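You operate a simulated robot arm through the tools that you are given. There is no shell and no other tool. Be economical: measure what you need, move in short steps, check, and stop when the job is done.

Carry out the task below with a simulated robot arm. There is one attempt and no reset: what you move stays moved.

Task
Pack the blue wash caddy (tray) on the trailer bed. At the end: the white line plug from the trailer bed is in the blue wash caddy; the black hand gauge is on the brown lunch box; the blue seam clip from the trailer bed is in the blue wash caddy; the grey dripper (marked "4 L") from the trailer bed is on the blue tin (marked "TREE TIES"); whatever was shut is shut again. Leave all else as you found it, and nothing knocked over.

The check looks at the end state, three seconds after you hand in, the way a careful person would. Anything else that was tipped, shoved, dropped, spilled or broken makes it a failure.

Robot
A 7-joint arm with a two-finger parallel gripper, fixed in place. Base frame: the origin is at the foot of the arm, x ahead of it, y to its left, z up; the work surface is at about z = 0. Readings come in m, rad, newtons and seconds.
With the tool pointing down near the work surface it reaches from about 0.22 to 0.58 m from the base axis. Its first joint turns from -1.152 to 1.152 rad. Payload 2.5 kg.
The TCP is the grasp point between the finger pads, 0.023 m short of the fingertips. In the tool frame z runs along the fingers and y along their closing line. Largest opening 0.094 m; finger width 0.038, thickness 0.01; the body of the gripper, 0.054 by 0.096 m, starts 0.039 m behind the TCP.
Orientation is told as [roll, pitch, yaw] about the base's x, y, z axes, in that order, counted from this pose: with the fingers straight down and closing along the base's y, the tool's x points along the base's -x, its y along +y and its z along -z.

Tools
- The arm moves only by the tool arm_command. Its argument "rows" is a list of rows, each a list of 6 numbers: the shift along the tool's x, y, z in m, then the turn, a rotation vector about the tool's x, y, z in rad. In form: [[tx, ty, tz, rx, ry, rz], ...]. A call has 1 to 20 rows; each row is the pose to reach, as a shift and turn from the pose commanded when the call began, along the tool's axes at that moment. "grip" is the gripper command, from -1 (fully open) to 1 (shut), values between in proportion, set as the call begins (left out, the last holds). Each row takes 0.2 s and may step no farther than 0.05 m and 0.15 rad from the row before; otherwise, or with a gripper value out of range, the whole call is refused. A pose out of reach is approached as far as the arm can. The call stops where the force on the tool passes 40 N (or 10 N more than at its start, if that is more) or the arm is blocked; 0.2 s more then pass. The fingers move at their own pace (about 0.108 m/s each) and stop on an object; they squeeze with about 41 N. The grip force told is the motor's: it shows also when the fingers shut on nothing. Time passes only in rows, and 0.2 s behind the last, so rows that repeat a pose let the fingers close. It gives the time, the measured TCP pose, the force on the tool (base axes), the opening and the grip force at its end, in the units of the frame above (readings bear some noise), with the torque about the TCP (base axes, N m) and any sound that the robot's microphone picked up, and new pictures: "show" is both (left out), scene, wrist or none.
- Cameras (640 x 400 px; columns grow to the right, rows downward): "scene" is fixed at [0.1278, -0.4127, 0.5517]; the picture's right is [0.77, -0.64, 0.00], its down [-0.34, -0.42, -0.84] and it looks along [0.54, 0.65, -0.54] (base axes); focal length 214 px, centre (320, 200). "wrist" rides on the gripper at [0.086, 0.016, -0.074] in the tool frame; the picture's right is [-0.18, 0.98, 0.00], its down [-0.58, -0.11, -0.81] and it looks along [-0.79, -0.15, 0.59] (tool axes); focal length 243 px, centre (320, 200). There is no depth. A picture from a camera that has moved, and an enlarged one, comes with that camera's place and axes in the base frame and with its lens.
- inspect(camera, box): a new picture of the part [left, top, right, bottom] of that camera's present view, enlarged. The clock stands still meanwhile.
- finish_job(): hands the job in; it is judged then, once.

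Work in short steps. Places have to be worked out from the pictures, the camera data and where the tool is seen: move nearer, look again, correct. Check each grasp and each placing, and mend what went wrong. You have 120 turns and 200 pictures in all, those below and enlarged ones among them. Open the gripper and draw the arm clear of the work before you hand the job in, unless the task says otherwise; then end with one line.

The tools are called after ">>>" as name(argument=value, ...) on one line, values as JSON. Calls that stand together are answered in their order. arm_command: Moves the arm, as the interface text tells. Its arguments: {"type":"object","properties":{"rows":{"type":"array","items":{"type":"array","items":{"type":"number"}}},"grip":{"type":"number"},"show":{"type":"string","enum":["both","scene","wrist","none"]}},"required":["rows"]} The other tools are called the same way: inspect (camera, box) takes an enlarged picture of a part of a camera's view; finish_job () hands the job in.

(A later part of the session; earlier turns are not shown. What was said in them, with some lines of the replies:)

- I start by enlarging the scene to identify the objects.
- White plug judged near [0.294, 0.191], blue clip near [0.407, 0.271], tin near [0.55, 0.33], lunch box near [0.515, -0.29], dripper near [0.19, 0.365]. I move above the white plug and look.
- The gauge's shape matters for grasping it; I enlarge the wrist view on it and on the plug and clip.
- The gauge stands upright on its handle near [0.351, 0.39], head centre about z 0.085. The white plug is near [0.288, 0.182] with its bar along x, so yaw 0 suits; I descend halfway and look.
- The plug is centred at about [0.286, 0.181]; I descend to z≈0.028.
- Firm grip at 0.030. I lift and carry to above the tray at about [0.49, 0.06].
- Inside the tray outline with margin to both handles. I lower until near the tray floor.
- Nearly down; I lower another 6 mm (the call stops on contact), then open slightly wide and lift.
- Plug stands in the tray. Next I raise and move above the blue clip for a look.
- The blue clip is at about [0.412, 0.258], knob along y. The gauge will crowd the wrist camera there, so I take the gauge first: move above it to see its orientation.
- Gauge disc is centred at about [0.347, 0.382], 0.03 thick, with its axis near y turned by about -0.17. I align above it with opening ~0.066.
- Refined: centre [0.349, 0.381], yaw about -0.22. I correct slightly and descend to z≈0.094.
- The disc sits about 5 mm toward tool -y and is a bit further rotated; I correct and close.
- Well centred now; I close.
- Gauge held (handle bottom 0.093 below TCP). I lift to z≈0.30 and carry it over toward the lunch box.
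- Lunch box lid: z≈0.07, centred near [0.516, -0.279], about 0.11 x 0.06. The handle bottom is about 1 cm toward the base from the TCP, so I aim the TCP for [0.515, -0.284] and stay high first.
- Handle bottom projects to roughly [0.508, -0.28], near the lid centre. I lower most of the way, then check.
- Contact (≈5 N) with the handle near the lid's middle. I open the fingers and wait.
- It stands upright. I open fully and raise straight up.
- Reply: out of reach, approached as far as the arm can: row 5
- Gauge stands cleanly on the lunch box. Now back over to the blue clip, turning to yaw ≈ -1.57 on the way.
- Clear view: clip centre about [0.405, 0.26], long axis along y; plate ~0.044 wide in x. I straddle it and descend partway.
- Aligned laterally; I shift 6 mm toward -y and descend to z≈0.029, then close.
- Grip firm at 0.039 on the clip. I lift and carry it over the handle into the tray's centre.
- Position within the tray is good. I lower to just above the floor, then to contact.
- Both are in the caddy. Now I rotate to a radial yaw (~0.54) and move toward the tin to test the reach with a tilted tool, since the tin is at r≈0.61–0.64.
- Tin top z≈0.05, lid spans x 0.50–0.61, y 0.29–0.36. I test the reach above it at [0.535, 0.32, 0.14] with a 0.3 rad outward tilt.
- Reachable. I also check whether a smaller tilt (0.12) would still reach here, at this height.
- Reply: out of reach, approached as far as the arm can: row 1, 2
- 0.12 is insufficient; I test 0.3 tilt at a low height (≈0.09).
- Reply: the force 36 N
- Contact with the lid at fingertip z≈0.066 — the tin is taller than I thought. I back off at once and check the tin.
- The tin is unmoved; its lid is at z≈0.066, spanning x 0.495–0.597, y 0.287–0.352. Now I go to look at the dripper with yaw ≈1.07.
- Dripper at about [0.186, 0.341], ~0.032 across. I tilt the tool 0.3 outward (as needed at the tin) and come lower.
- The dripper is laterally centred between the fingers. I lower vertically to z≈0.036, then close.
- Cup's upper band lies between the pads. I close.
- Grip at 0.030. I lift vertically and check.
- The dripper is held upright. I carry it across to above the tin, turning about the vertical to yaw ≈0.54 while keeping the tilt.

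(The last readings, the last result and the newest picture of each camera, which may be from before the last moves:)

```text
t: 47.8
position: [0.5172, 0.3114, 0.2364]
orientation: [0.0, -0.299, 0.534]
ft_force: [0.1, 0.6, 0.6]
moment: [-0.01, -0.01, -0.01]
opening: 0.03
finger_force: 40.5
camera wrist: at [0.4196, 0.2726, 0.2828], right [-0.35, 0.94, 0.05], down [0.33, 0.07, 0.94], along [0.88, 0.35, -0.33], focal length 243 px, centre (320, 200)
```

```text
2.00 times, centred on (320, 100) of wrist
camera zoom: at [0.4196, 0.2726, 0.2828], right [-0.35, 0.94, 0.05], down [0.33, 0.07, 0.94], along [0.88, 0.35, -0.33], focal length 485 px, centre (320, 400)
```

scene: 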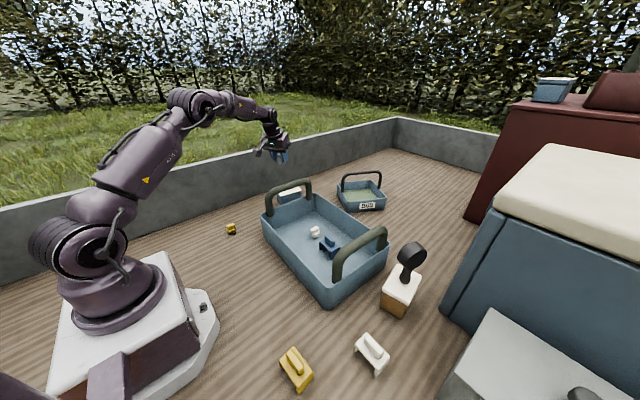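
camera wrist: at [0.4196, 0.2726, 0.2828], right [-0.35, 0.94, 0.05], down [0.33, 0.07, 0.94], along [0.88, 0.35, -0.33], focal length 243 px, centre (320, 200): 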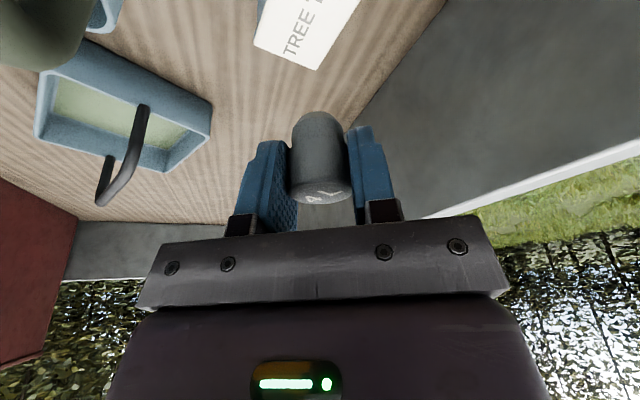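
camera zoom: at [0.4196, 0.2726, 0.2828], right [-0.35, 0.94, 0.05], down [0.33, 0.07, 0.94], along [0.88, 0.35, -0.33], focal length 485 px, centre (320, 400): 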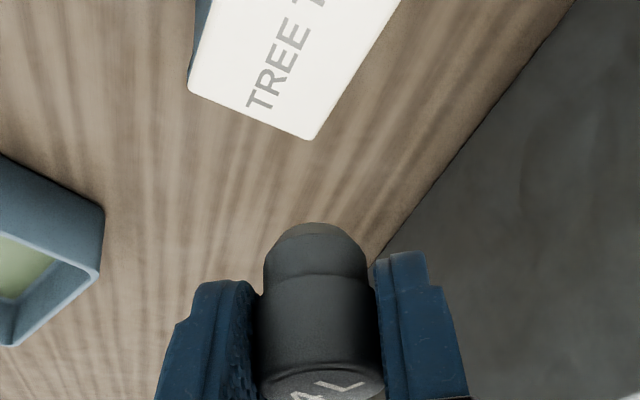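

I move to above the near half of the lid, at TCP [0.537, 0.319, 0.13].

>>> arm_command(rows=[[0.0036, -0.0012, 0.035, 0, 0, 0], [0.0073, -0.0025, 0.071, 0, 0, 0], [0.0109, -0.0037, 0.1065, 0, 0, 0]])

>>> inspect(camera="wrist", box=[160, 0, 480, 200])

>>> inspect(camera="scene", box=[240, 150, 340, 230])

```text
t: 48.6
position: [0.5374, 0.3204, 0.1333]
orientation: [-0.001, -0.302, 0.537]
ft_force: [0.3, -0.7, 0.0]
moment: [-0.01, 0.01, -0.01]
opening: 0.0297
finger_force: 40.9
camera wrist: at [0.439, 0.2815, 0.1788], right [-0.35, 0.93, 0.06], down [0.33, 0.07, 0.94], along [0.88, 0.35, -0.33], focal length 243 px, centre (320, 200)
```

scene: 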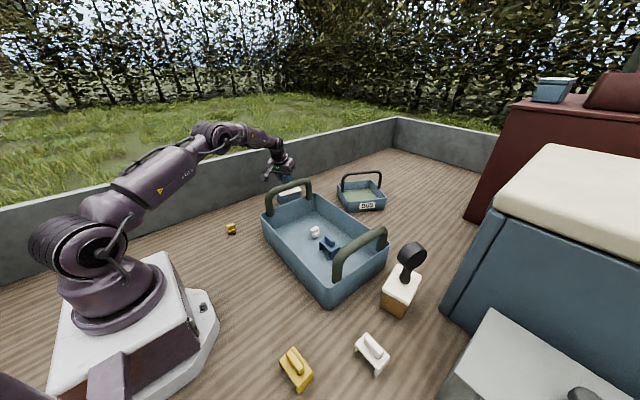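
wrist: 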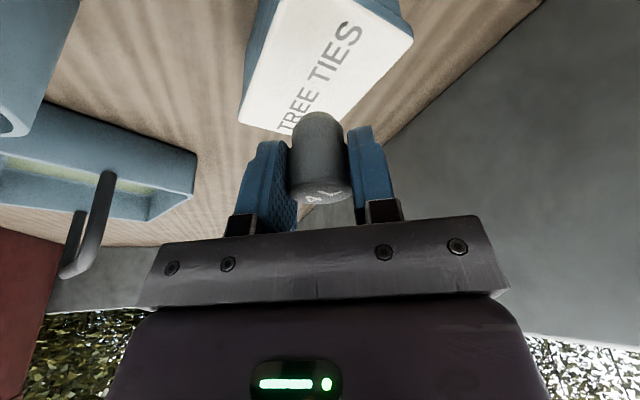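

```text
2.00 times, centred on (320, 100) of wrist
camera zoom: at [0.439, 0.2815, 0.1788], right [-0.35, 0.93, 0.06], down [0.33, 0.07, 0.94], along [0.88, 0.35, -0.33], focal length 485 px, centre (320, 400)
```

zoom: 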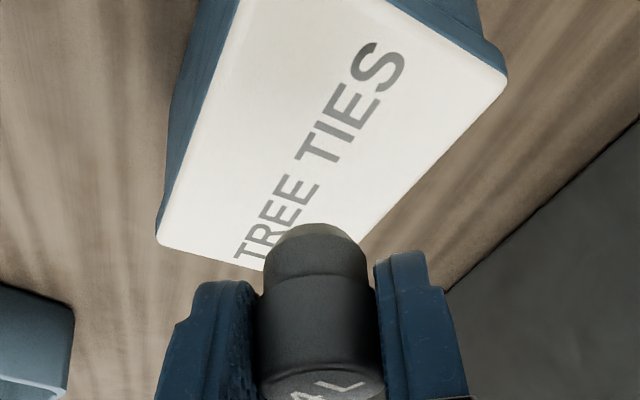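

```text
5.00 times, centred on (290, 190) of scene
camera zoom: at [0.1278, -0.4127, 0.5517], right [0.77, -0.64, 0.0], down [-0.34, -0.42, -0.84], along [0.54, 0.65, -0.54], focal length 1072 px, centre (470, 250)
```

zoom: 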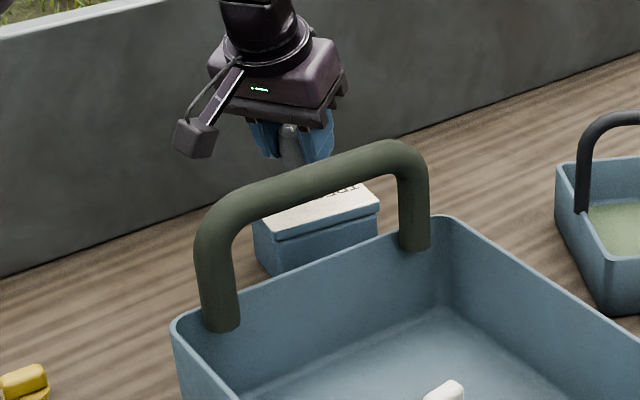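

Lid corners agree with my numbers; the cup is near the lid centre. I lower vertically 28 mm, then creep to contact.

>>> arm_command(rows=[[0.0041, 0, 0.0134, 0, 0, 0], [0.0083, 0, 0.0267, 0, 0, 0], [0.0083, 0, 0.0267, 0, 0, 0]])

>>> inspect(camera="scene", box=[260, 160, 320, 210])

```text
t: 49.4
position: [0.5369, 0.3196, 0.1043]
orientation: [0.001, -0.3, 0.539]
ft_force: [-0.1, -0.7, -0.2]
moment: [0.02, 0.01, -0.01]
opening: 0.0298
finger_force: 41.1
camera wrist: at [0.4383, 0.2809, 0.1501], right [-0.35, 0.93, 0.05], down [0.33, 0.07, 0.94], along [0.88, 0.35, -0.33], focal length 243 px, centre (320, 200)
```

scene: 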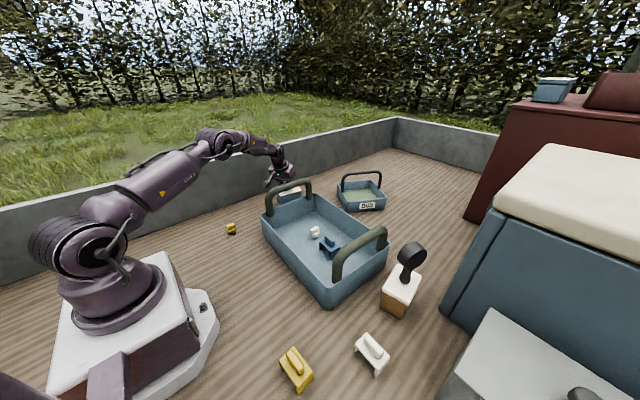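
wrist: 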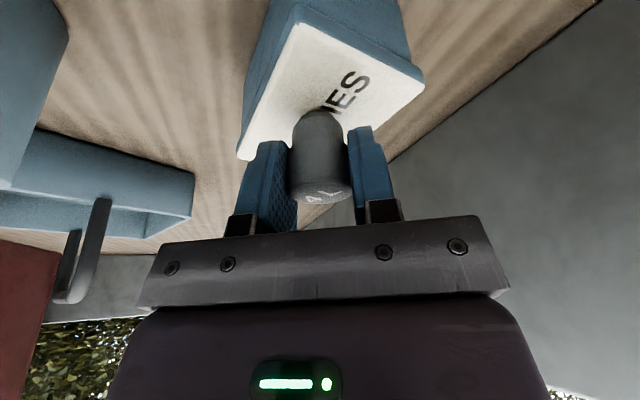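

```text
8.00 times, centred on (290, 185) of scene
camera zoom: at [0.1278, -0.4127, 0.5517], right [0.77, -0.64, 0.0], down [-0.34, -0.42, -0.84], along [0.54, 0.65, -0.54], focal length 1716 px, centre (560, 320)
```

zoom: 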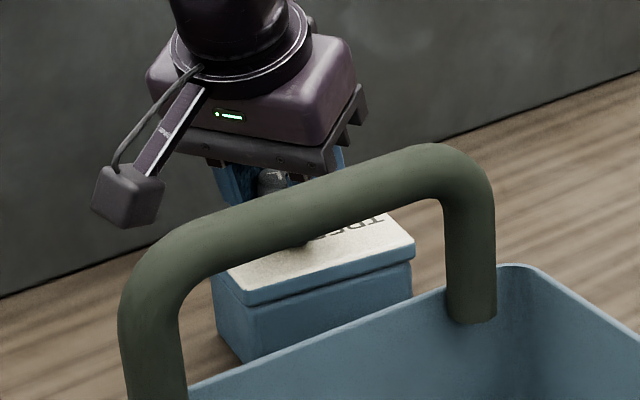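

Almost touching. I creep down in small steps watching the force.

>>> arm_command(rows=[[0.0006, 0, 0.0019, 0, 0, 0], [0.0006, 0, 0.0019, 0, 0, 0]], show="none")

>>> arm_command(rows=[[0.0006, 0, 0.0019, 0, 0, 0], [0.0006, 0, 0.0019, 0, 0, 0]], show="none")

```text
t: 50.0
position: [0.5363, 0.3193, 0.1026]
orientation: [-0.001, -0.298, 0.537]
ft_force: [-0.4, -0.2, 0.3]
moment: [0.03, 0.03, 0.0]
opening: 0.0299
finger_force: 40.8
```

```text
t: 50.6
position: [0.5367, 0.3196, 0.1018]
orientation: [-0.001, -0.3, 0.536]
ft_force: [-0.7, 0.3, -0.5]
moment: [0.0, -0.01, 0.01]
opening: 0.0299
finger_force: 41.2
```

>>> arm_command(rows=[[0.0006, 0, 0.0019, 0, 0, 0], [0.0006, 0, 0.0019, 0, 0, 0]], show="none")

>>> inspect(camera="wrist", box=[220, 20, 420, 220])

```text
t: 51.2
position: [0.5366, 0.3197, 0.0999]
orientation: [0.001, -0.303, 0.536]
ft_force: [-2.7, -1.5, 7.1]
moment: [-0.05, 0.05, 0.0]
opening: 0.0298
finger_force: 40.8
```

```text
2.00 times, centred on (320, 120) of wrist
camera zoom: at [0.4393, 0.2805, 0.1459], right [-0.35, 0.93, 0.06], down [0.33, 0.07, 0.94], along [0.88, 0.35, -0.33], focal length 485 px, centre (320, 360)
```

zoom: 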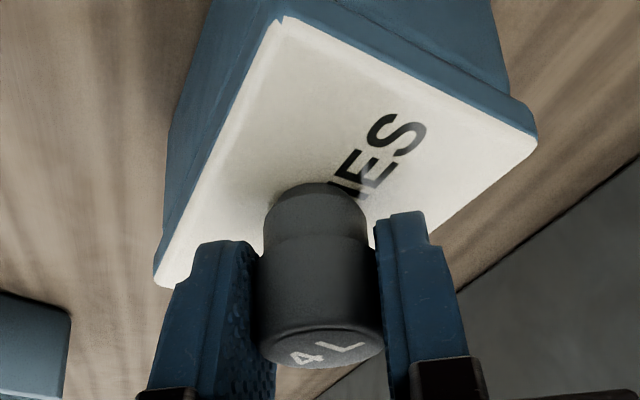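

Contact at the expected height (7 N). I release and check.

>>> arm_command(rows=[[0, 0, 0, 0, 0, 0], [0, 0, 0, 0, 0, 0]], grip=-0.4, show="wrist")

```text
t: 51.8
position: [0.5369, 0.3195, 0.0992]
orientation: [0.001, -0.299, 0.538]
ft_force: [0.0, 0.6, 0.8]
moment: [-0.03, -0.01, 0.02]
opening: 0.066
finger_force: 0.1
camera wrist: at [0.4389, 0.2803, 0.1449], right [-0.35, 0.93, 0.05], down [0.33, 0.07, 0.94], along [0.88, 0.35, -0.33], focal length 243 px, centre (320, 200)
```

wrist: 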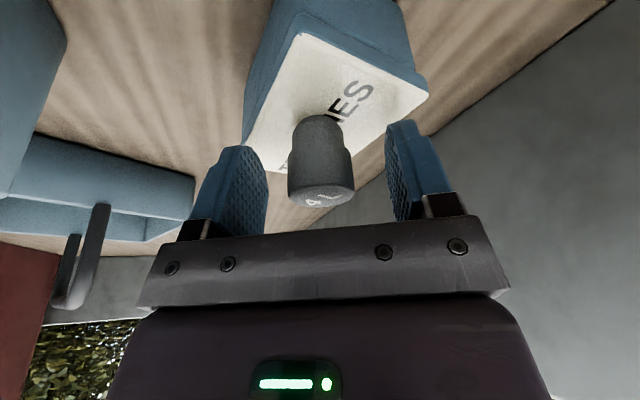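

It stands free. I withdraw vertically, then back and check.

>>> arm_command(rows=[[-0.003, 0, -0.0096, 0, 0, 0], [-0.012, 0, -0.038, 0, 0, 0], [-0.024, 0, -0.0764, 0, 0, 0], [-0.02, 0, -0.115, 0, 0, 0], [0.01, 0, -0.14, 0, 0, 0], [0.05, 0, -0.15, 0, 0.1, 0], [0.09, 0, -0.15, 0, 0.2, 0], [0.13, 0, -0.15, 0, 0.3, 0]], grip=-0.4)

>>> inspect(camera="wrist", box=[200, 0, 440, 150])

>>> inspect(camera="scene", box=[220, 150, 440, 320])

```text
t: 53.6
position: [0.3911, 0.2333, 0.2067]
orientation: [-0.001, 0.002, 0.535]
ft_force: [-0.4, -0.4, 0.4]
moment: [0.04, 0.0, -0.03]
opening: 0.0659
finger_force: 0.2
camera wrist: at [0.3091, 0.2033, 0.2813], right [-0.34, 0.94, 0.0], down [0.56, 0.2, 0.81], along [0.76, 0.28, -0.59], focal length 243 px, centre (320, 200)
```

scene: 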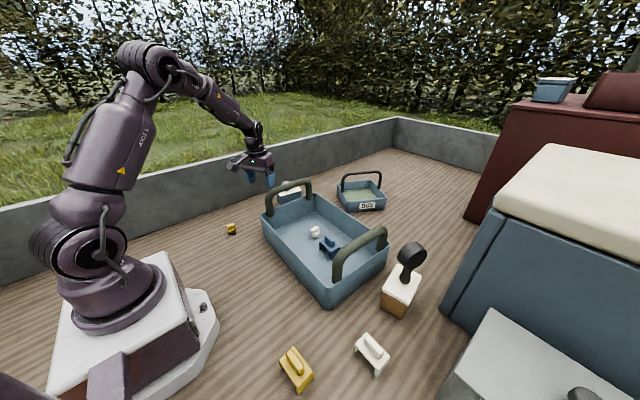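
wrist: 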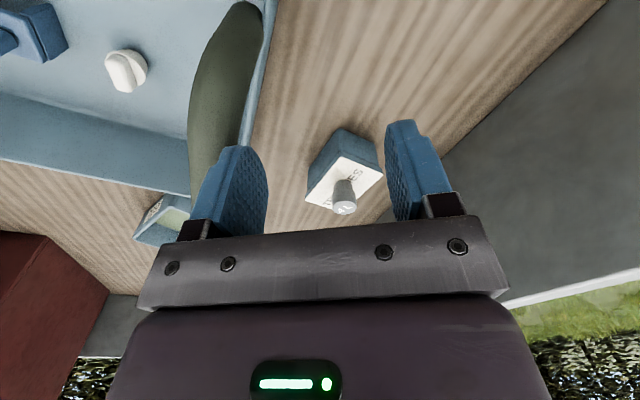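

```text
2.67 times, centred on (320, 75) of wrist
camera zoom: at [0.3091, 0.2033, 0.2813], right [-0.34, 0.94, 0.0], down [0.56, 0.2, 0.81], along [0.76, 0.28, -0.59], focal length 647 px, centre (320, 533)
```

zoom: 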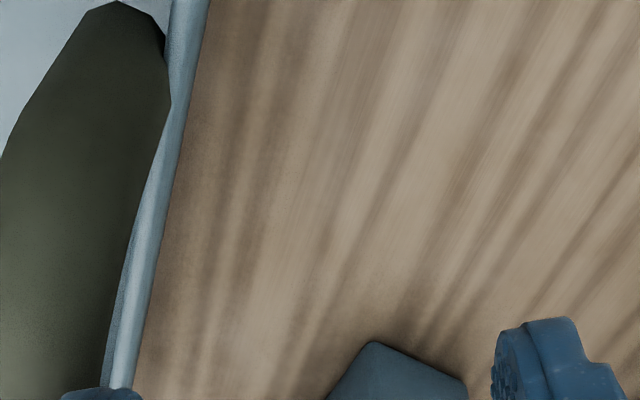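

```text
2.35 times, centred on (330, 235) of scene
camera zoom: at [0.1278, -0.4127, 0.5517], right [0.77, -0.64, 0.0], down [-0.34, -0.42, -0.84], along [0.54, 0.65, -0.54], focal length 505 px, centre (296, 118)
```

zoom: 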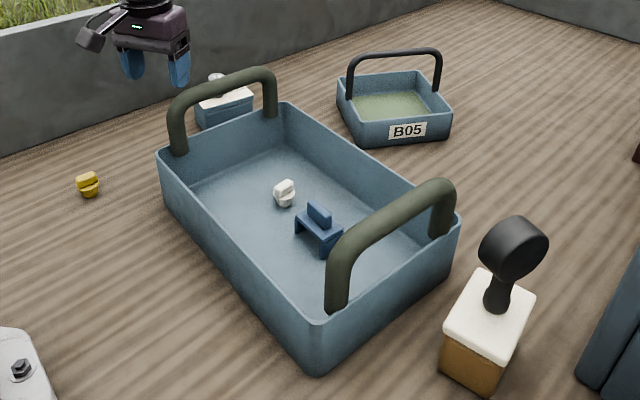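

All four items are in place, and nothing else has been disturbed. I raise and draw the arm back.

>>> arm_command(rows=[[0, 0, -0.045, 0, 0, 0], [0.02, 0, -0.09, 0, 0, 0], [0.05, 0, -0.13, 0, 0, 0], [0.08, 0, -0.16, 0, 0, 0]], grip=-1)

>>> inspect(camera="wrist", box=[240, 60, 440, 220])

```text
t: 54.6
position: [0.3217, 0.1895, 0.3659]
orientation: [0.001, -0.001, 0.537]
ft_force: [0.1, 0.4, -0.7]
moment: [0.03, 0.0, -0.01]
opening: 0.094
finger_force: 0.0
camera wrist: at [0.2398, 0.1604, 0.4404], right [-0.34, 0.94, 0.0], down [0.56, 0.2, 0.81], along [0.76, 0.28, -0.59], focal length 243 px, centre (320, 200)
```

scene: 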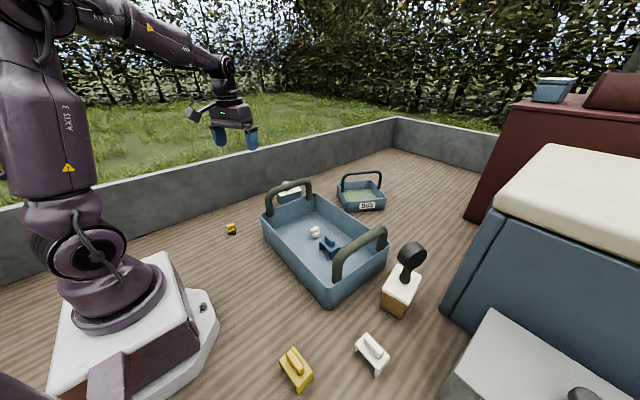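
wrist: 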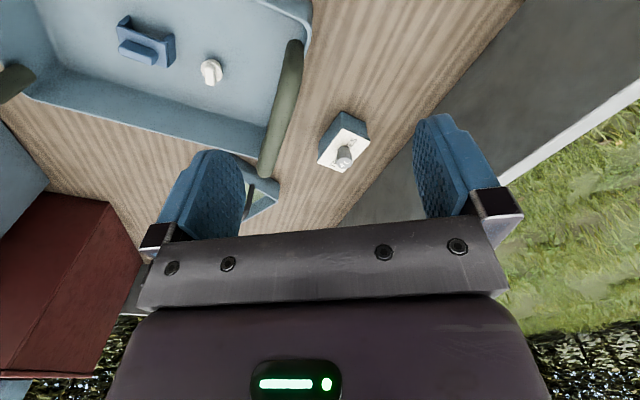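

```text
2.50 times, centred on (340, 140) of wrist
camera zoom: at [0.2398, 0.1604, 0.4404], right [-0.34, 0.94, 0.0], down [0.56, 0.2, 0.81], along [0.76, 0.28, -0.59], focal length 606 px, centre (270, 350)
```

zoom: 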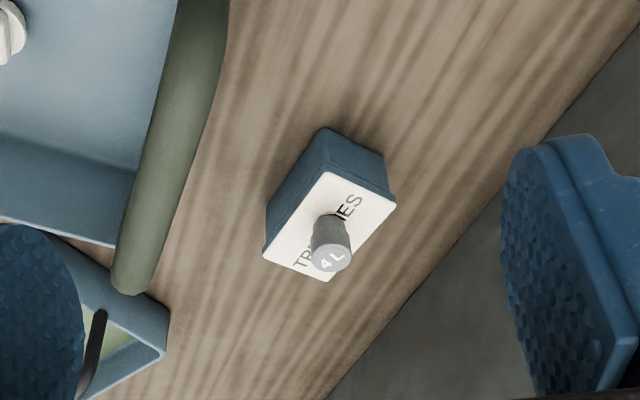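

Everything stands where it should; the gripper is open and the arm is clear. Handing in.

>>> finish_job()

```text
The job is handed in.
```

I handed the job in with the white line plug and blue seam clip in the blue wash caddy, the black hand gauge standing on the brown lunch box, and the grey "4 L" dripper on the "TREE TIES" tin. I opened nothing, and the last pictures showed nothing else moved; the fingers did press the tin lid once (about 33 N) during a reach test, without visibly shifting it.
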